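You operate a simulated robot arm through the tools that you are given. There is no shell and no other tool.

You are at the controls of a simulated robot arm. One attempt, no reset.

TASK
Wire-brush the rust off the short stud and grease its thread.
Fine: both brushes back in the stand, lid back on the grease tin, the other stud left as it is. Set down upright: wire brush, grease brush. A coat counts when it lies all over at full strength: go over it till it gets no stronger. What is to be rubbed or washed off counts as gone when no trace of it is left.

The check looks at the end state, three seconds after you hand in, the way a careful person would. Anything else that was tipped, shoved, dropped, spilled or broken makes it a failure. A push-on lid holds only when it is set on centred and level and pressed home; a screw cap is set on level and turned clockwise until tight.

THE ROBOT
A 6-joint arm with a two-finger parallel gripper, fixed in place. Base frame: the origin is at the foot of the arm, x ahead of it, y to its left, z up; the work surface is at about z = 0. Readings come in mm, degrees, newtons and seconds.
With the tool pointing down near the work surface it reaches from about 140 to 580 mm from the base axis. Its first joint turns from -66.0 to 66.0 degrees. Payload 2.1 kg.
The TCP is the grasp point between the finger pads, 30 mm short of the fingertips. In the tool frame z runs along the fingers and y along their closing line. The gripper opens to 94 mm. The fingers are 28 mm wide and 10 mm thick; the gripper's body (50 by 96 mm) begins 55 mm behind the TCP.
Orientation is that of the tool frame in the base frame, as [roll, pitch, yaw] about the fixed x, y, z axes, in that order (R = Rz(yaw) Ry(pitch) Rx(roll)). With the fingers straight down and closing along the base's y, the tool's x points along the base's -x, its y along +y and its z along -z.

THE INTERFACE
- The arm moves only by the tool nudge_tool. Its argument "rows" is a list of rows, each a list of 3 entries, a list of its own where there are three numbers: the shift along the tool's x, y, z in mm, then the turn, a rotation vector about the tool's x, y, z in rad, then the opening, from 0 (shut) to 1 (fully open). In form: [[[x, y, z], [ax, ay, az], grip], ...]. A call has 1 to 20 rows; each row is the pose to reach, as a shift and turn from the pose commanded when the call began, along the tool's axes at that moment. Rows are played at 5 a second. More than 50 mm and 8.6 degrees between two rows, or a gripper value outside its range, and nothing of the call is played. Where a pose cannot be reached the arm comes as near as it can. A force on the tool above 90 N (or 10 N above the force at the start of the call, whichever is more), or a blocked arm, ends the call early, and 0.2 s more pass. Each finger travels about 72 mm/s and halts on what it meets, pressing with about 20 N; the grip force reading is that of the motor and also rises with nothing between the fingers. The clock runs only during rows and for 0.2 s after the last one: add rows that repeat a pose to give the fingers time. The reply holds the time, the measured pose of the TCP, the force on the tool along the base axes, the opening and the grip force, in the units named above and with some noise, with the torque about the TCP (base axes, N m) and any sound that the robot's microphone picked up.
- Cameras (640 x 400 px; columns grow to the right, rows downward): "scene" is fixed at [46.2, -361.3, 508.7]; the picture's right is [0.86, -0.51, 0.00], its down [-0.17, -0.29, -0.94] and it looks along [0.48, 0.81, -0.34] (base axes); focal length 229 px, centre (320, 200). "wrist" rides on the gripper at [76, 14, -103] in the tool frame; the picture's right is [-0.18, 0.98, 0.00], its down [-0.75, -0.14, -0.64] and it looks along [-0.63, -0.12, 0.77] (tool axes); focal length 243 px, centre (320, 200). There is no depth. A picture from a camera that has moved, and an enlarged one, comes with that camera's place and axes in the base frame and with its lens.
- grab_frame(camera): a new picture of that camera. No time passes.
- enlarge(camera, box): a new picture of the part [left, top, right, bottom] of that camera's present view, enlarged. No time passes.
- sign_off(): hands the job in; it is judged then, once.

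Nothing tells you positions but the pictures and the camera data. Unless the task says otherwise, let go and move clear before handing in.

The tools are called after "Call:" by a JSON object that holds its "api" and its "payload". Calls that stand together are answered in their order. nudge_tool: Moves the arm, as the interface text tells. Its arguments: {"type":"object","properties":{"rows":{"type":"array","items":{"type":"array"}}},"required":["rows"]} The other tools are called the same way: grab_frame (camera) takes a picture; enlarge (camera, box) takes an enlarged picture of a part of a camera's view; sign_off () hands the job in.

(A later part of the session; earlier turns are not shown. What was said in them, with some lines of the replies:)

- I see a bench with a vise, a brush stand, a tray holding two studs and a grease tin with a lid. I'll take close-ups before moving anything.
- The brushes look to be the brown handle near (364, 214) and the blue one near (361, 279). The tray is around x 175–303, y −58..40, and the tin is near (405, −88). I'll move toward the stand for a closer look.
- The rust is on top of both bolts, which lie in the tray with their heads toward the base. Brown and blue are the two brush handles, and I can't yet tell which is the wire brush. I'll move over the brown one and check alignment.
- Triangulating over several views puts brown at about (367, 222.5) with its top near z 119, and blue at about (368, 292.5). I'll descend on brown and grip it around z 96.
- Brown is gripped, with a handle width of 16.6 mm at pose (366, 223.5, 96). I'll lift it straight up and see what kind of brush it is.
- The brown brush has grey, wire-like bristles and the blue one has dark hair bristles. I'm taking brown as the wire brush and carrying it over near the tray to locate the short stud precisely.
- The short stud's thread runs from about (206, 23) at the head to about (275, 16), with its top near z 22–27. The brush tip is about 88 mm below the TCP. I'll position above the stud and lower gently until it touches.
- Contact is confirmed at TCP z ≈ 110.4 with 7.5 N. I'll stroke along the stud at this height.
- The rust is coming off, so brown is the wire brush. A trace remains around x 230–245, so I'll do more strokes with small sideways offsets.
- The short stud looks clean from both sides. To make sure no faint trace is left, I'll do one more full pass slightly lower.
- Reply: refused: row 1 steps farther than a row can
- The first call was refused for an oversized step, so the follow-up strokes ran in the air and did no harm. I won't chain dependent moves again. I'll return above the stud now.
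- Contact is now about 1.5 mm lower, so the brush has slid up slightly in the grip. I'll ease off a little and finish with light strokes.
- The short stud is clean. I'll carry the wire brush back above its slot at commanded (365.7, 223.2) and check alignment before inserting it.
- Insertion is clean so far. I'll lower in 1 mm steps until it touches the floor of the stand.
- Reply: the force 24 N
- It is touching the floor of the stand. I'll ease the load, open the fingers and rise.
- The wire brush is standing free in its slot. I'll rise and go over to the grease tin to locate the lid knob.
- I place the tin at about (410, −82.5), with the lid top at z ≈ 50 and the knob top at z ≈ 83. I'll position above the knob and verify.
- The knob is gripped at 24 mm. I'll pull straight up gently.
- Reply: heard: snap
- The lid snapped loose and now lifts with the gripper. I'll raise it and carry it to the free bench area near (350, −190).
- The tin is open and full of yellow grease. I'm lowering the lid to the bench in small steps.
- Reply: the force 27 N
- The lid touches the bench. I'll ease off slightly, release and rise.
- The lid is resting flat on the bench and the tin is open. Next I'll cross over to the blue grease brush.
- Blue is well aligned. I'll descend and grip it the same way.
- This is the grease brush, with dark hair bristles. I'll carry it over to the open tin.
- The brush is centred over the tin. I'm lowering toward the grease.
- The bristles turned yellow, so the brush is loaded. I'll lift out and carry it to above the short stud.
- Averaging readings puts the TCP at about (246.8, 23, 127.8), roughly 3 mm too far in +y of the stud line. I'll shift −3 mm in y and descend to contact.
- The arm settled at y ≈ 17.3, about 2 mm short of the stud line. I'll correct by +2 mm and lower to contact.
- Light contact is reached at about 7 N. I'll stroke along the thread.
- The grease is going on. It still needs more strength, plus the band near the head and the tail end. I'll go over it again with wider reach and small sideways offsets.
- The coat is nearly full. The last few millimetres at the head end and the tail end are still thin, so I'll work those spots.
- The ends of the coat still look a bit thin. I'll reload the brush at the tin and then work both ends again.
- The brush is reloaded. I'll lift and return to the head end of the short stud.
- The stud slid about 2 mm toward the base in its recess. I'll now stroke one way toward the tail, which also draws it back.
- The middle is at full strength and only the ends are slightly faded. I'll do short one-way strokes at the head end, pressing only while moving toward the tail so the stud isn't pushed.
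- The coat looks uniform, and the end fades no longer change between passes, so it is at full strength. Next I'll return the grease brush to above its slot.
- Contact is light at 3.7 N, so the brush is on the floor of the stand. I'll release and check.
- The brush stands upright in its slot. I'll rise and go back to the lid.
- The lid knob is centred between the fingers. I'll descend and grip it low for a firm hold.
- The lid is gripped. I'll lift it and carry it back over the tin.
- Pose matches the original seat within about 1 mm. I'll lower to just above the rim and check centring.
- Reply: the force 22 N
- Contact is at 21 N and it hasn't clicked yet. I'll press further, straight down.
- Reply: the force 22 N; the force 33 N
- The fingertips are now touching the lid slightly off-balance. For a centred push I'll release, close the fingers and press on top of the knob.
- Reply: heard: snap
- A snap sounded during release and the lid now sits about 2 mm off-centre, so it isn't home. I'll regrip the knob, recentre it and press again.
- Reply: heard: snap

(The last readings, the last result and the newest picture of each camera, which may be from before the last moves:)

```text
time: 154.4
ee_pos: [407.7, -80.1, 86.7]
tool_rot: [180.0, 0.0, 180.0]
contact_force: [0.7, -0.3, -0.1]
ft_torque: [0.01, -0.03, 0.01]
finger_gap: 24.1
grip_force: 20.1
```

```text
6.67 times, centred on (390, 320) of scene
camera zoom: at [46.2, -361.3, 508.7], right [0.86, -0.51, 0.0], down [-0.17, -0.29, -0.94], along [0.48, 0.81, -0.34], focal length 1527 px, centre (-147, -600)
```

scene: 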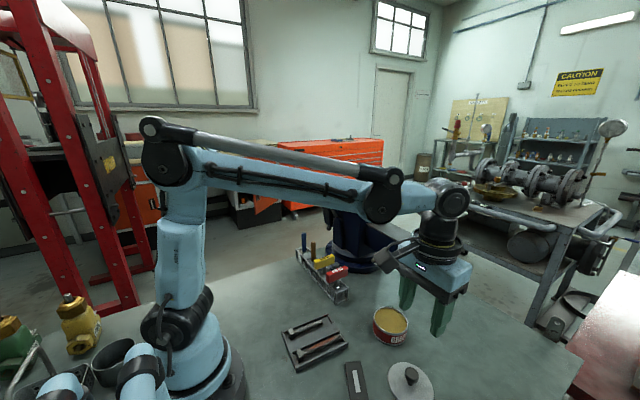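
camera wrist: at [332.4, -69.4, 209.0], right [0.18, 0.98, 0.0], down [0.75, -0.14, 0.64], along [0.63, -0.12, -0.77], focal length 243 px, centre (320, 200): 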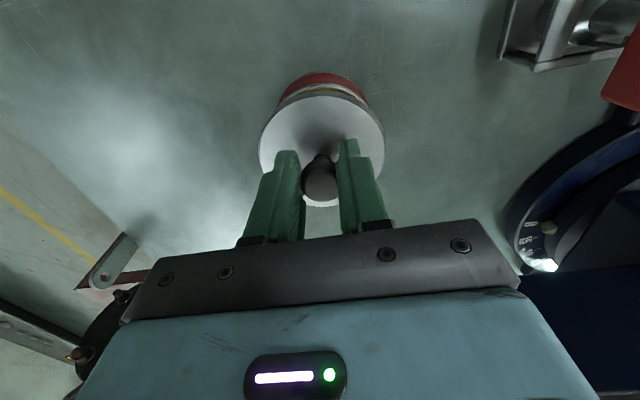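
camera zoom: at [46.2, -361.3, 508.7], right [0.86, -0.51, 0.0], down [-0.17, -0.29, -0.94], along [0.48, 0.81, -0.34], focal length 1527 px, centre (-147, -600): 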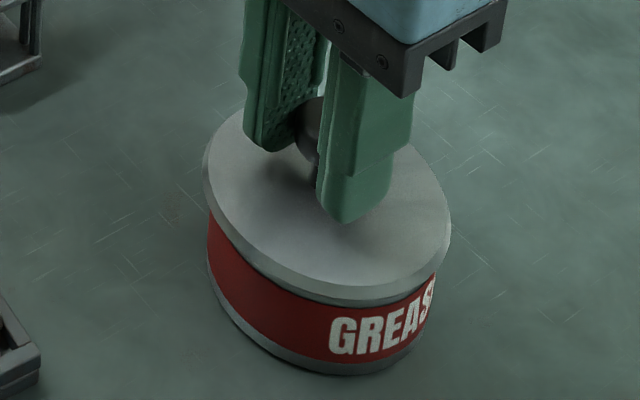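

Call:
{"api": "nudge_tool", "payload": {"rows": [[[0, 0, -1.5], [0, 0, 0], 0], [[-0.6, -1.3, -1.5], [0, 0, 0], 0], [[-0.6, -1.3, 0], [0, 0, 0], 0], [[-0.6, -1.3, 0], [0, 0, 0], 0]]}}

Call:
{"api": "enlarge", "payload": {"camera": "scene", "box": [360, 290, 420, 350]}}

Call:
{"api": "enlarge", "payload": {"camera": "wrist", "box": [240, 60, 400, 220]}}

```text
time: 155.4
ee_pos: [408.0, -81.9, 86.1]
tool_rot: [180.0, 0.2, -179.9]
contact_force: [0.0, -0.8, 1.9]
ft_torque: [-0.01, 0.0, -0.01]
finger_gap: 24.6
grip_force: 19.7
```

```text
6.67 times, centred on (390, 320) of scene
camera zoom: at [46.2, -361.3, 508.7], right [0.86, -0.51, 0.0], down [-0.17, -0.29, -0.94], along [0.48, 0.81, -0.34], focal length 1527 px, centre (-147, -600)
```

zoom: 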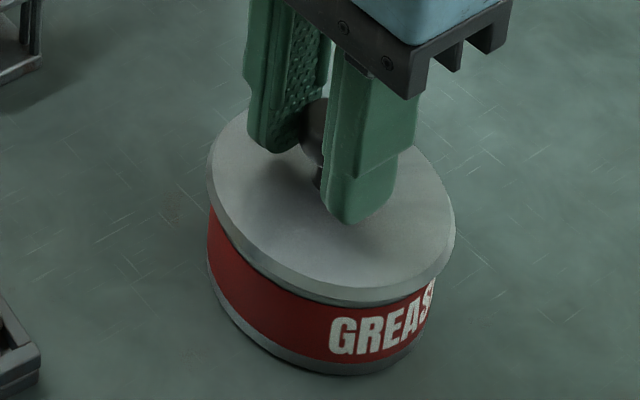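

```text
2.50 times, centred on (320, 140) of wrist
camera zoom: at [331.7, -69.7, 188.4], right [0.18, 0.98, 0.0], down [0.75, -0.14, 0.64], along [0.63, -0.12, -0.77], focal length 606 px, centre (320, 350)
```

zoom: 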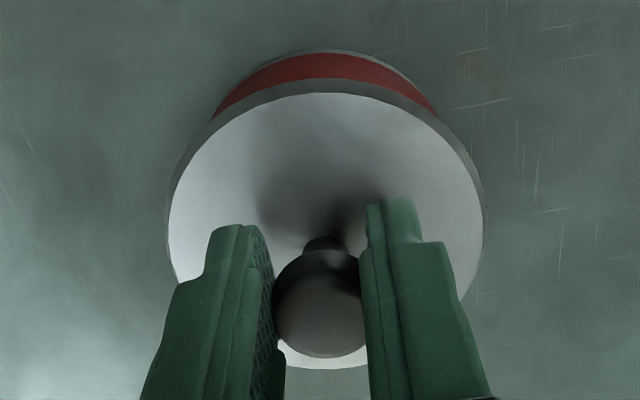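

The lid is now centred to within about half a millimetre. I'll open the fingers in place with no vertical move, then rise and close.

Call:
{"api": "nudge_tool", "payload": {"rows": [[[0, 0, 0], [0, 0, 0], 0.3], [[0, 0, 0], [0, 0, 0], 0.45], [[0, 0, 0], [0, 0, 0], 0.55], [[0, 0, 0], [0, 0, 0], 0.55]]}}

Call:
{"api": "enlarge", "payload": {"camera": "scene", "box": [360, 290, 420, 350]}}

```text
time: 156.4
ee_pos: [407.7, -82.1, 86.4]
tool_rot: [180.0, 0.0, 180.0]
contact_force: [-0.8, 0.5, 0.1]
ft_torque: [0.0, 0.01, -0.01]
finger_gap: 51.6
grip_force: 0.0
heard: snap
```

```text
6.67 times, centred on (390, 320) of scene
camera zoom: at [46.2, -361.3, 508.7], right [0.86, -0.51, 0.0], down [-0.17, -0.29, -0.94], along [0.48, 0.81, -0.34], focal length 1527 px, centre (-147, -600)
```

zoom: 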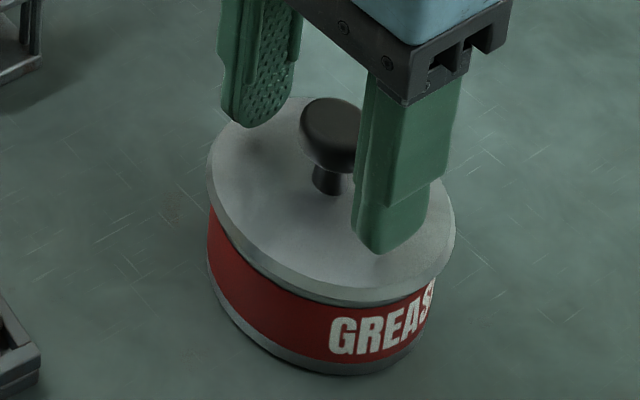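

A snap sounded on release with the lid centred, so it has engaged. I'll rise, close the fingers and press on the knob top to make sure it is home.

Call:
{"api": "nudge_tool", "payload": {"rows": [[[0, 0, -10], [0, 0, 0], 0.55], [[0, 0, -35], [0, 0, 0], 0.55], [[0, 0, -50], [0, 0, 0], 0.55], [[0, 0, -50], [0, 0, 0], 0.2], [[0, 0, -50], [0, 0, 0], 0], [[0, 0, -50], [0, 0, 0], 0], [[0, 0, -50], [0, 0, 0], 0]]}}

Call:
{"api": "enlarge", "payload": {"camera": "wrist", "box": [240, 50, 400, 210]}}

Call:
{"api": "enlarge", "payload": {"camera": "scene", "box": [360, 290, 420, 350]}}

```text
time: 158.0
ee_pos: [406.3, -80.8, 135.8]
tool_rot: [180.0, 0.1, 179.9]
contact_force: [0.2, 0.3, -0.1]
ft_torque: [0.06, 0.01, -0.01]
finger_gap: 0.2
grip_force: 20.1
```

```text
2.50 times, centred on (320, 130) of wrist
camera zoom: at [331.2, -69.5, 238.4], right [0.18, 0.98, 0.0], down [0.75, -0.14, 0.64], along [0.63, -0.12, -0.77], focal length 606 px, centre (320, 375)
```

zoom: 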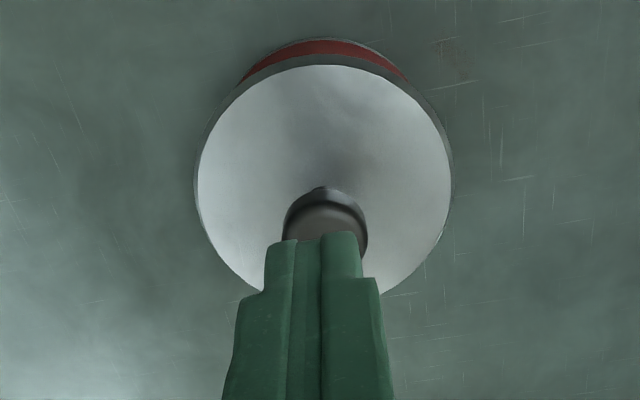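

```text
6.67 times, centred on (390, 320) of scene
camera zoom: at [46.2, -361.3, 508.7], right [0.86, -0.51, 0.0], down [-0.17, -0.29, -0.94], along [0.48, 0.81, -0.34], focal length 1527 px, centre (-147, -600)
```

zoom: 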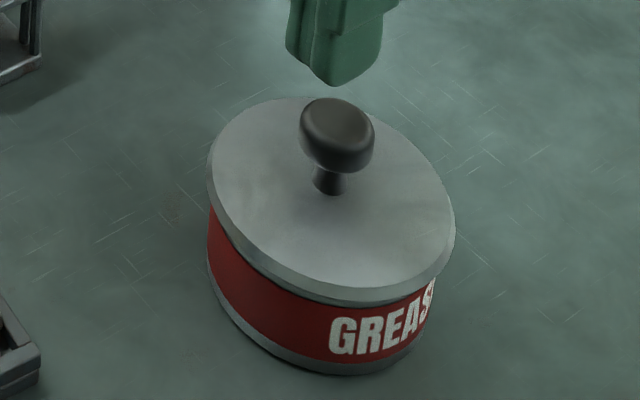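

Call:
{"api": "nudge_tool", "payload": {"rows": [[[-1.5, -0.7, 8], [0, 0, 0], 0], [[-1.5, -0.7, 16], [0, 0, 0], 0], [[-1.5, -0.7, 20], [0, 0, 0], 0], [[-1.5, -0.7, 20], [0, 0, 0], 0]]}}

Call:
{"api": "enlarge", "payload": {"camera": "scene", "box": [360, 280, 420, 340]}}

Call:
{"api": "enlarge", "payload": {"camera": "wrist", "box": [240, 50, 400, 210]}}

```text
time: 159.0
ee_pos: [409.2, -83.6, 116.1]
tool_rot: [-180.0, 0.0, 179.9]
contact_force: [0.6, -0.2, 0.2]
ft_torque: [0.0, 0.03, -0.01]
finger_gap: 0.0
grip_force: 19.6
```

```text
6.67 times, centred on (390, 310) of scene
camera zoom: at [46.2, -361.3, 508.7], right [0.86, -0.51, 0.0], down [-0.17, -0.29, -0.94], along [0.48, 0.81, -0.34], focal length 1527 px, centre (-147, -533)
```

zoom: 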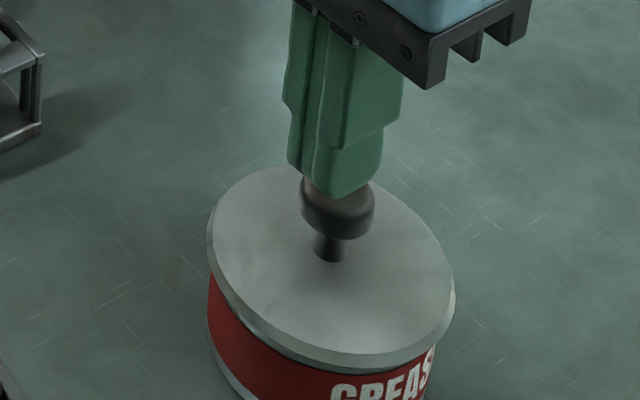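

```text
2.50 times, centred on (320, 130) of wrist
camera zoom: at [333.0, -71.0, 218.7], right [0.18, 0.98, 0.0], down [0.75, -0.14, 0.64], along [0.63, -0.12, -0.77], focal length 606 px, centre (320, 375)
```

zoom: 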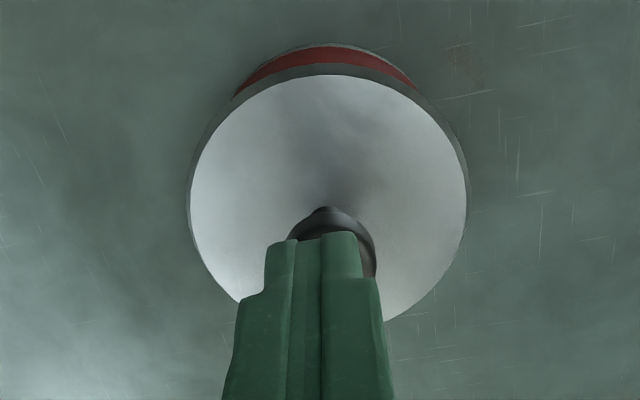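

Call:
{"api": "nudge_tool", "payload": {"rows": [[[0.7, 1.8, 0], [0, 0, 0], 0], [[0.7, 1.8, 1.5], [0, 0, 0], 0], [[0.7, 1.8, 3], [0, 0, 0], 0], [[0.7, 1.8, 4], [0, 0, 0], 0]]}}

Call:
{"api": "enlarge", "payload": {"camera": "wrist", "box": [240, 50, 400, 210]}}

```text
time: 160.0
ee_pos: [409.1, -81.9, 111.2]
tool_rot: [179.9, 0.2, 180.0]
contact_force: [0.3, 0.2, 0.6]
ft_torque: [-0.02, 0.02, 0.0]
finger_gap: 0.2
grip_force: 19.7
```

```text
2.50 times, centred on (320, 130) of wrist
camera zoom: at [332.8, -69.0, 213.9], right [0.18, 0.98, 0.0], down [0.75, -0.14, 0.64], along [0.63, -0.12, -0.77], focal length 606 px, centre (320, 375)
```

zoom: 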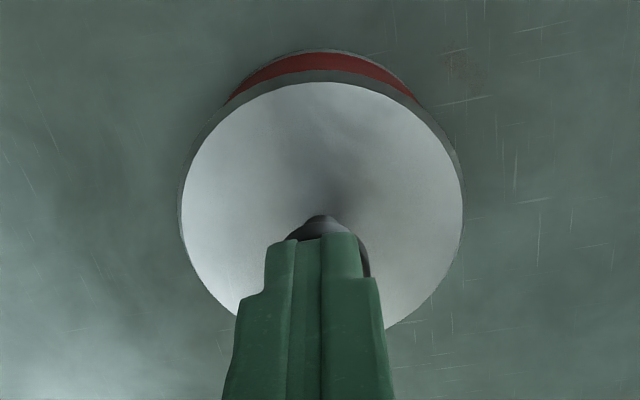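

Well aligned over the knob. I'm pressing down in small steps.

Call:
{"api": "nudge_tool", "payload": {"rows": [[[0, 0, 0.8], [0, 0, 0], 0], [[0, 0, 1.6], [0, 0, 0], 0], [[0, 0, 2.4], [0, 0, 0], 0], [[0, 0, 3.0], [0, 0, 0], 0]]}}

```text
time: 161.0
ee_pos: [409.8, -80.0, 108.6]
tool_rot: [180.0, 0.0, 179.9]
contact_force: [0.4, -0.2, -0.4]
ft_torque: [-0.01, -0.01, -0.03]
finger_gap: 0.0
grip_force: 20.4
```

Call:
{"api": "nudge_tool", "payload": {"rows": [[[0, 0, 0.8], [0, 0, 0], 0], [[0, 0, 1.6], [0, 0, 0], 0], [[0, 0, 2.4], [0, 0, 0], 0], [[0, 0, 2.4], [0, 0, 0], 0]]}}

Call:
{"api": "enlarge", "payload": {"camera": "scene", "box": [360, 280, 420, 340]}}

```text
time: 162.0
ee_pos: [409.0, -81.9, 106.5]
tool_rot: [180.0, 0.0, 180.0]
contact_force: [-0.3, -0.3, 7.5]
ft_torque: [-0.02, -0.05, -0.01]
finger_gap: 0.0
grip_force: 19.8
```

```text
6.67 times, centred on (390, 310) of scene
camera zoom: at [46.2, -361.3, 508.7], right [0.86, -0.51, 0.0], down [-0.17, -0.29, -0.94], along [0.48, 0.81, -0.34], focal length 1527 px, centre (-147, -533)
```

zoom: 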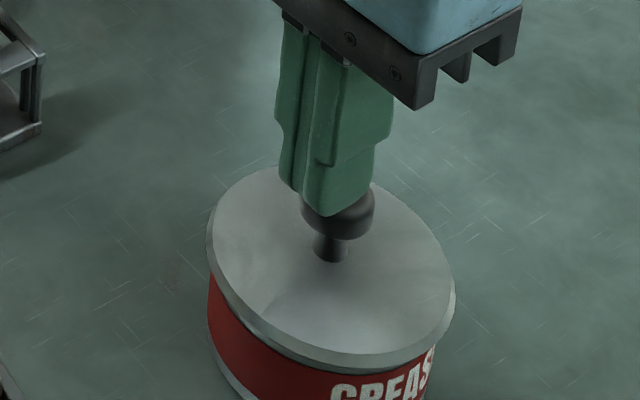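

Call:
{"api": "nudge_tool", "payload": {"rows": [[[0, 0, -2], [0, 0, 0], 0], [[-2, -1.2, -2], [0, 0, 0], 0], [[-2, -1.2, 0], [0, 0, 0], 0], [[-2, -1.2, 0.8], [0, 0, 0], 0], [[-2, -1.2, 1.6], [0, 0, 0], 0]]}}

Call:
{"api": "enlarge", "payload": {"camera": "scene", "box": [360, 280, 420, 340]}}

```text
time: 163.2
ee_pos: [410.8, -82.9, 105.8]
tool_rot: [180.0, 0.0, 180.0]
contact_force: [-6.4, 1.1, 58.4]
ft_torque: [0.02, -0.02, 0.01]
finger_gap: 0.0
grip_force: 19.8
```

```text
6.67 times, centred on (390, 310) of scene
camera zoom: at [46.0, -361.2, 508.8], right [0.86, -0.51, 0.0], down [-0.17, -0.29, -0.94], along [0.48, 0.81, -0.34], focal length 1527 px, centre (-147, -533)
```

zoom: 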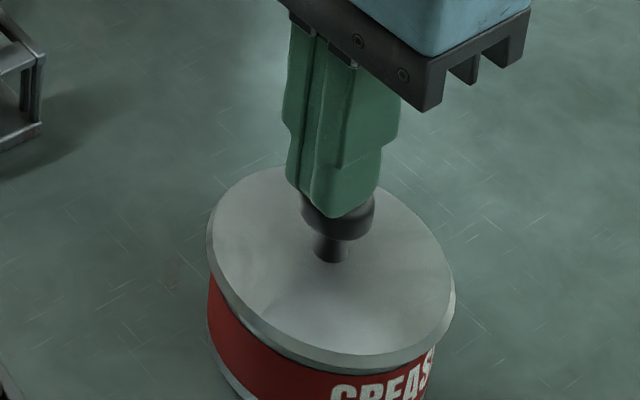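

The lid held solid at 58 N, so it is home. I'll rise clear and inspect everything.

Call:
{"api": "nudge_tool", "payload": {"rows": [[[0, 0, -5], [0, 0, 0], 0], [[0, 0, -30], [0, 0, 0], 0], [[0, 0, -70], [0, 0, 0], 0], [[20, 0, -110], [0, 0, 0], 0.2], [[60, 0, -130], [0, 0, 0], 0.4], [[100, 0, -150], [0, 0, 0], 0.5], [[130, 0, -170], [0, 0, 0], 0.5], [[130, 0, -170], [0, 0, 0], 0.5]]}}

Call:
{"api": "grab_frame", "payload": {"camera": "wrist"}}

Call:
{"api": "enlarge", "payload": {"camera": "scene", "box": [360, 290, 420, 350]}}

Call:
{"api": "enlarge", "payload": {"camera": "scene", "box": [290, 225, 350, 305]}}

Call:
{"api": "enlarge", "payload": {"camera": "scene", "box": [270, 305, 360, 375]}}

```text
time: 165.0
ee_pos: [282.0, -82.6, 275.1]
tool_rot: [179.8, 0.1, -180.0]
contact_force: [0.6, 0.1, 0.0]
ft_torque: [0.0, -0.02, -0.02]
finger_gap: 47.1
grip_force: 0.0
```

```text
taken
camera wrist: at [204.4, -70.9, 376.7], right [0.18, 0.98, 0.0], down [0.75, -0.14, 0.64], along [0.63, -0.12, -0.77], focal length 243 px, centre (320, 200)
```

wrist: 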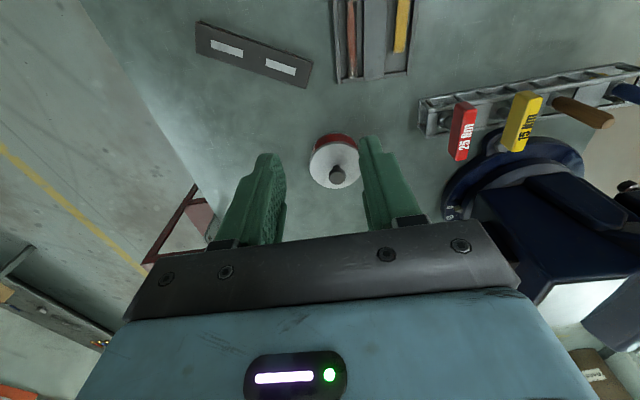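

```text
6.67 times, centred on (390, 320) of scene
camera zoom: at [46.2, -361.3, 508.7], right [0.86, -0.51, 0.0], down [-0.17, -0.29, -0.94], along [0.48, 0.81, -0.34], focal length 1527 px, centre (-147, -600)
```

zoom: 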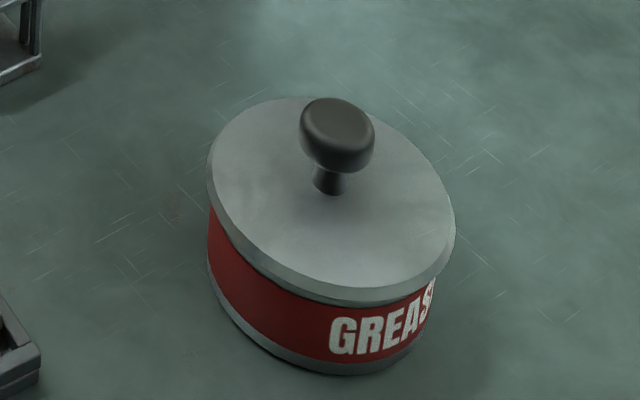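

```text
5.00 times, centred on (320, 265) of scene
camera zoom: at [46.2, -361.3, 508.7], right [0.86, -0.51, 0.0], down [-0.17, -0.29, -0.94], along [0.48, 0.81, -0.34], focal length 1145 px, centre (320, -125)
```

zoom: 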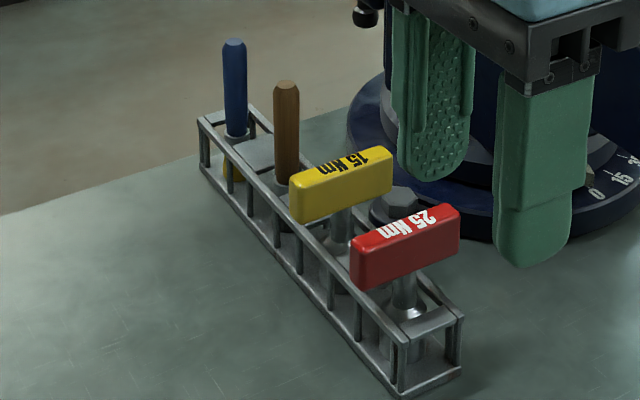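

```text
5.71 times, centred on (315, 340) of scene
camera zoom: at [46.2, -361.3, 508.7], right [0.86, -0.51, 0.0], down [-0.17, -0.29, -0.94], along [0.48, 0.81, -0.34], focal length 1309 px, centre (349, -600)
```

zoom: 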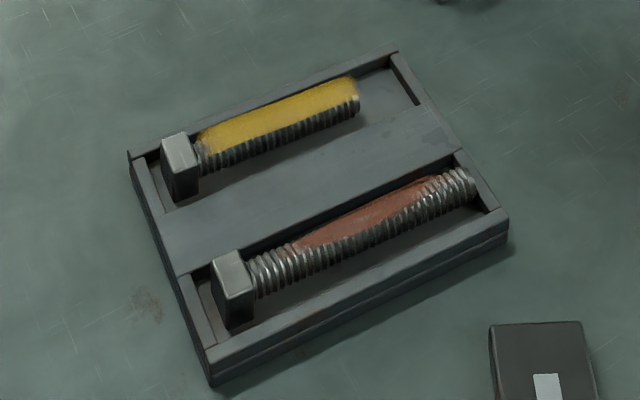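

Call:
{"api": "enlarge", "payload": {"camera": "wrist", "box": [330, 0, 420, 85]}}

Call:
{"api": "enlarge", "payload": {"camera": "scene", "box": [292, 312, 332, 342]}}

```text
4.71 times, centred on (375, 42) of wrist
camera zoom: at [204.4, -70.9, 376.7], right [0.18, 0.98, 0.0], down [0.75, -0.14, 0.64], along [0.63, -0.12, -0.77], focal length 1142 px, centre (61, 941)
```

zoom: 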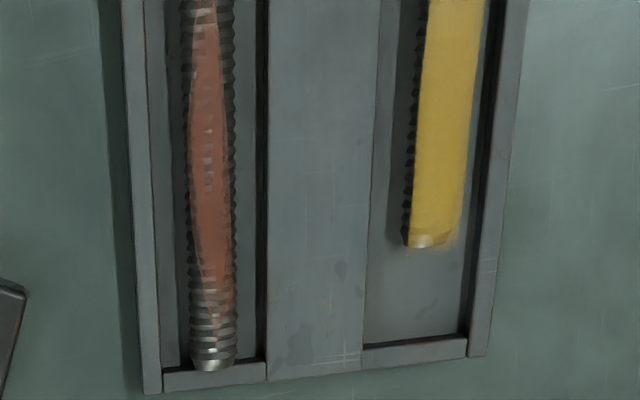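

```text
13.33 times, centred on (312, 327) of scene
camera zoom: at [46.2, -361.3, 508.7], right [0.86, -0.51, 0.0], down [-0.17, -0.29, -0.94], along [0.48, 0.81, -0.34], focal length 3054 px, centre (427, -1493)
```

zoom: 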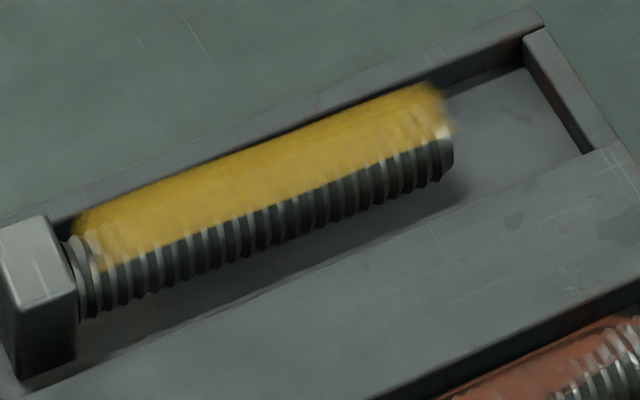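

All goals check out:
- Both brushes stand upright in their slots.
- The lid is centred, snapped on, and held under a 58 N press.
- The short stud is clean of rust and its thread has an even coat of grease. It sits about 2 mm nearer its head end in the recess than at the start.
- The long stud still has its rust.

The gripper is open and clear, so I'm handing in.

Call:
{"api": "sign_off", "payload": {}}

```text
The job is handed in.
```

I cleaned the rust off the short stud and greased its thread, and I've handed the job in. No result has come back yet.

- **Short stud:** No rust was visible from either side before I greased it. The coat is even along the thread and fades over about 3 mm at each end. More passes didn't change that, so I took it as full strength. Greasing slid the stud about 2 mm toward its head end in the tray recess, and I left it there.
- **Brushes:** The brown-handled wire brush and the blue-handled grease brush are both standing upright in their slots.
- **Grease tin:** The lid is back on. I had to seat it twice because the first attempt came off about 2 mm off-centre. On the second it snapped on, lined up to within about half a millimetre. It didn't move when I pressed on the knob with 58 N. The tin itself may have moved about 1 mm during this.
- **Other stud:** I didn't touch it, and its rust looks unchanged.
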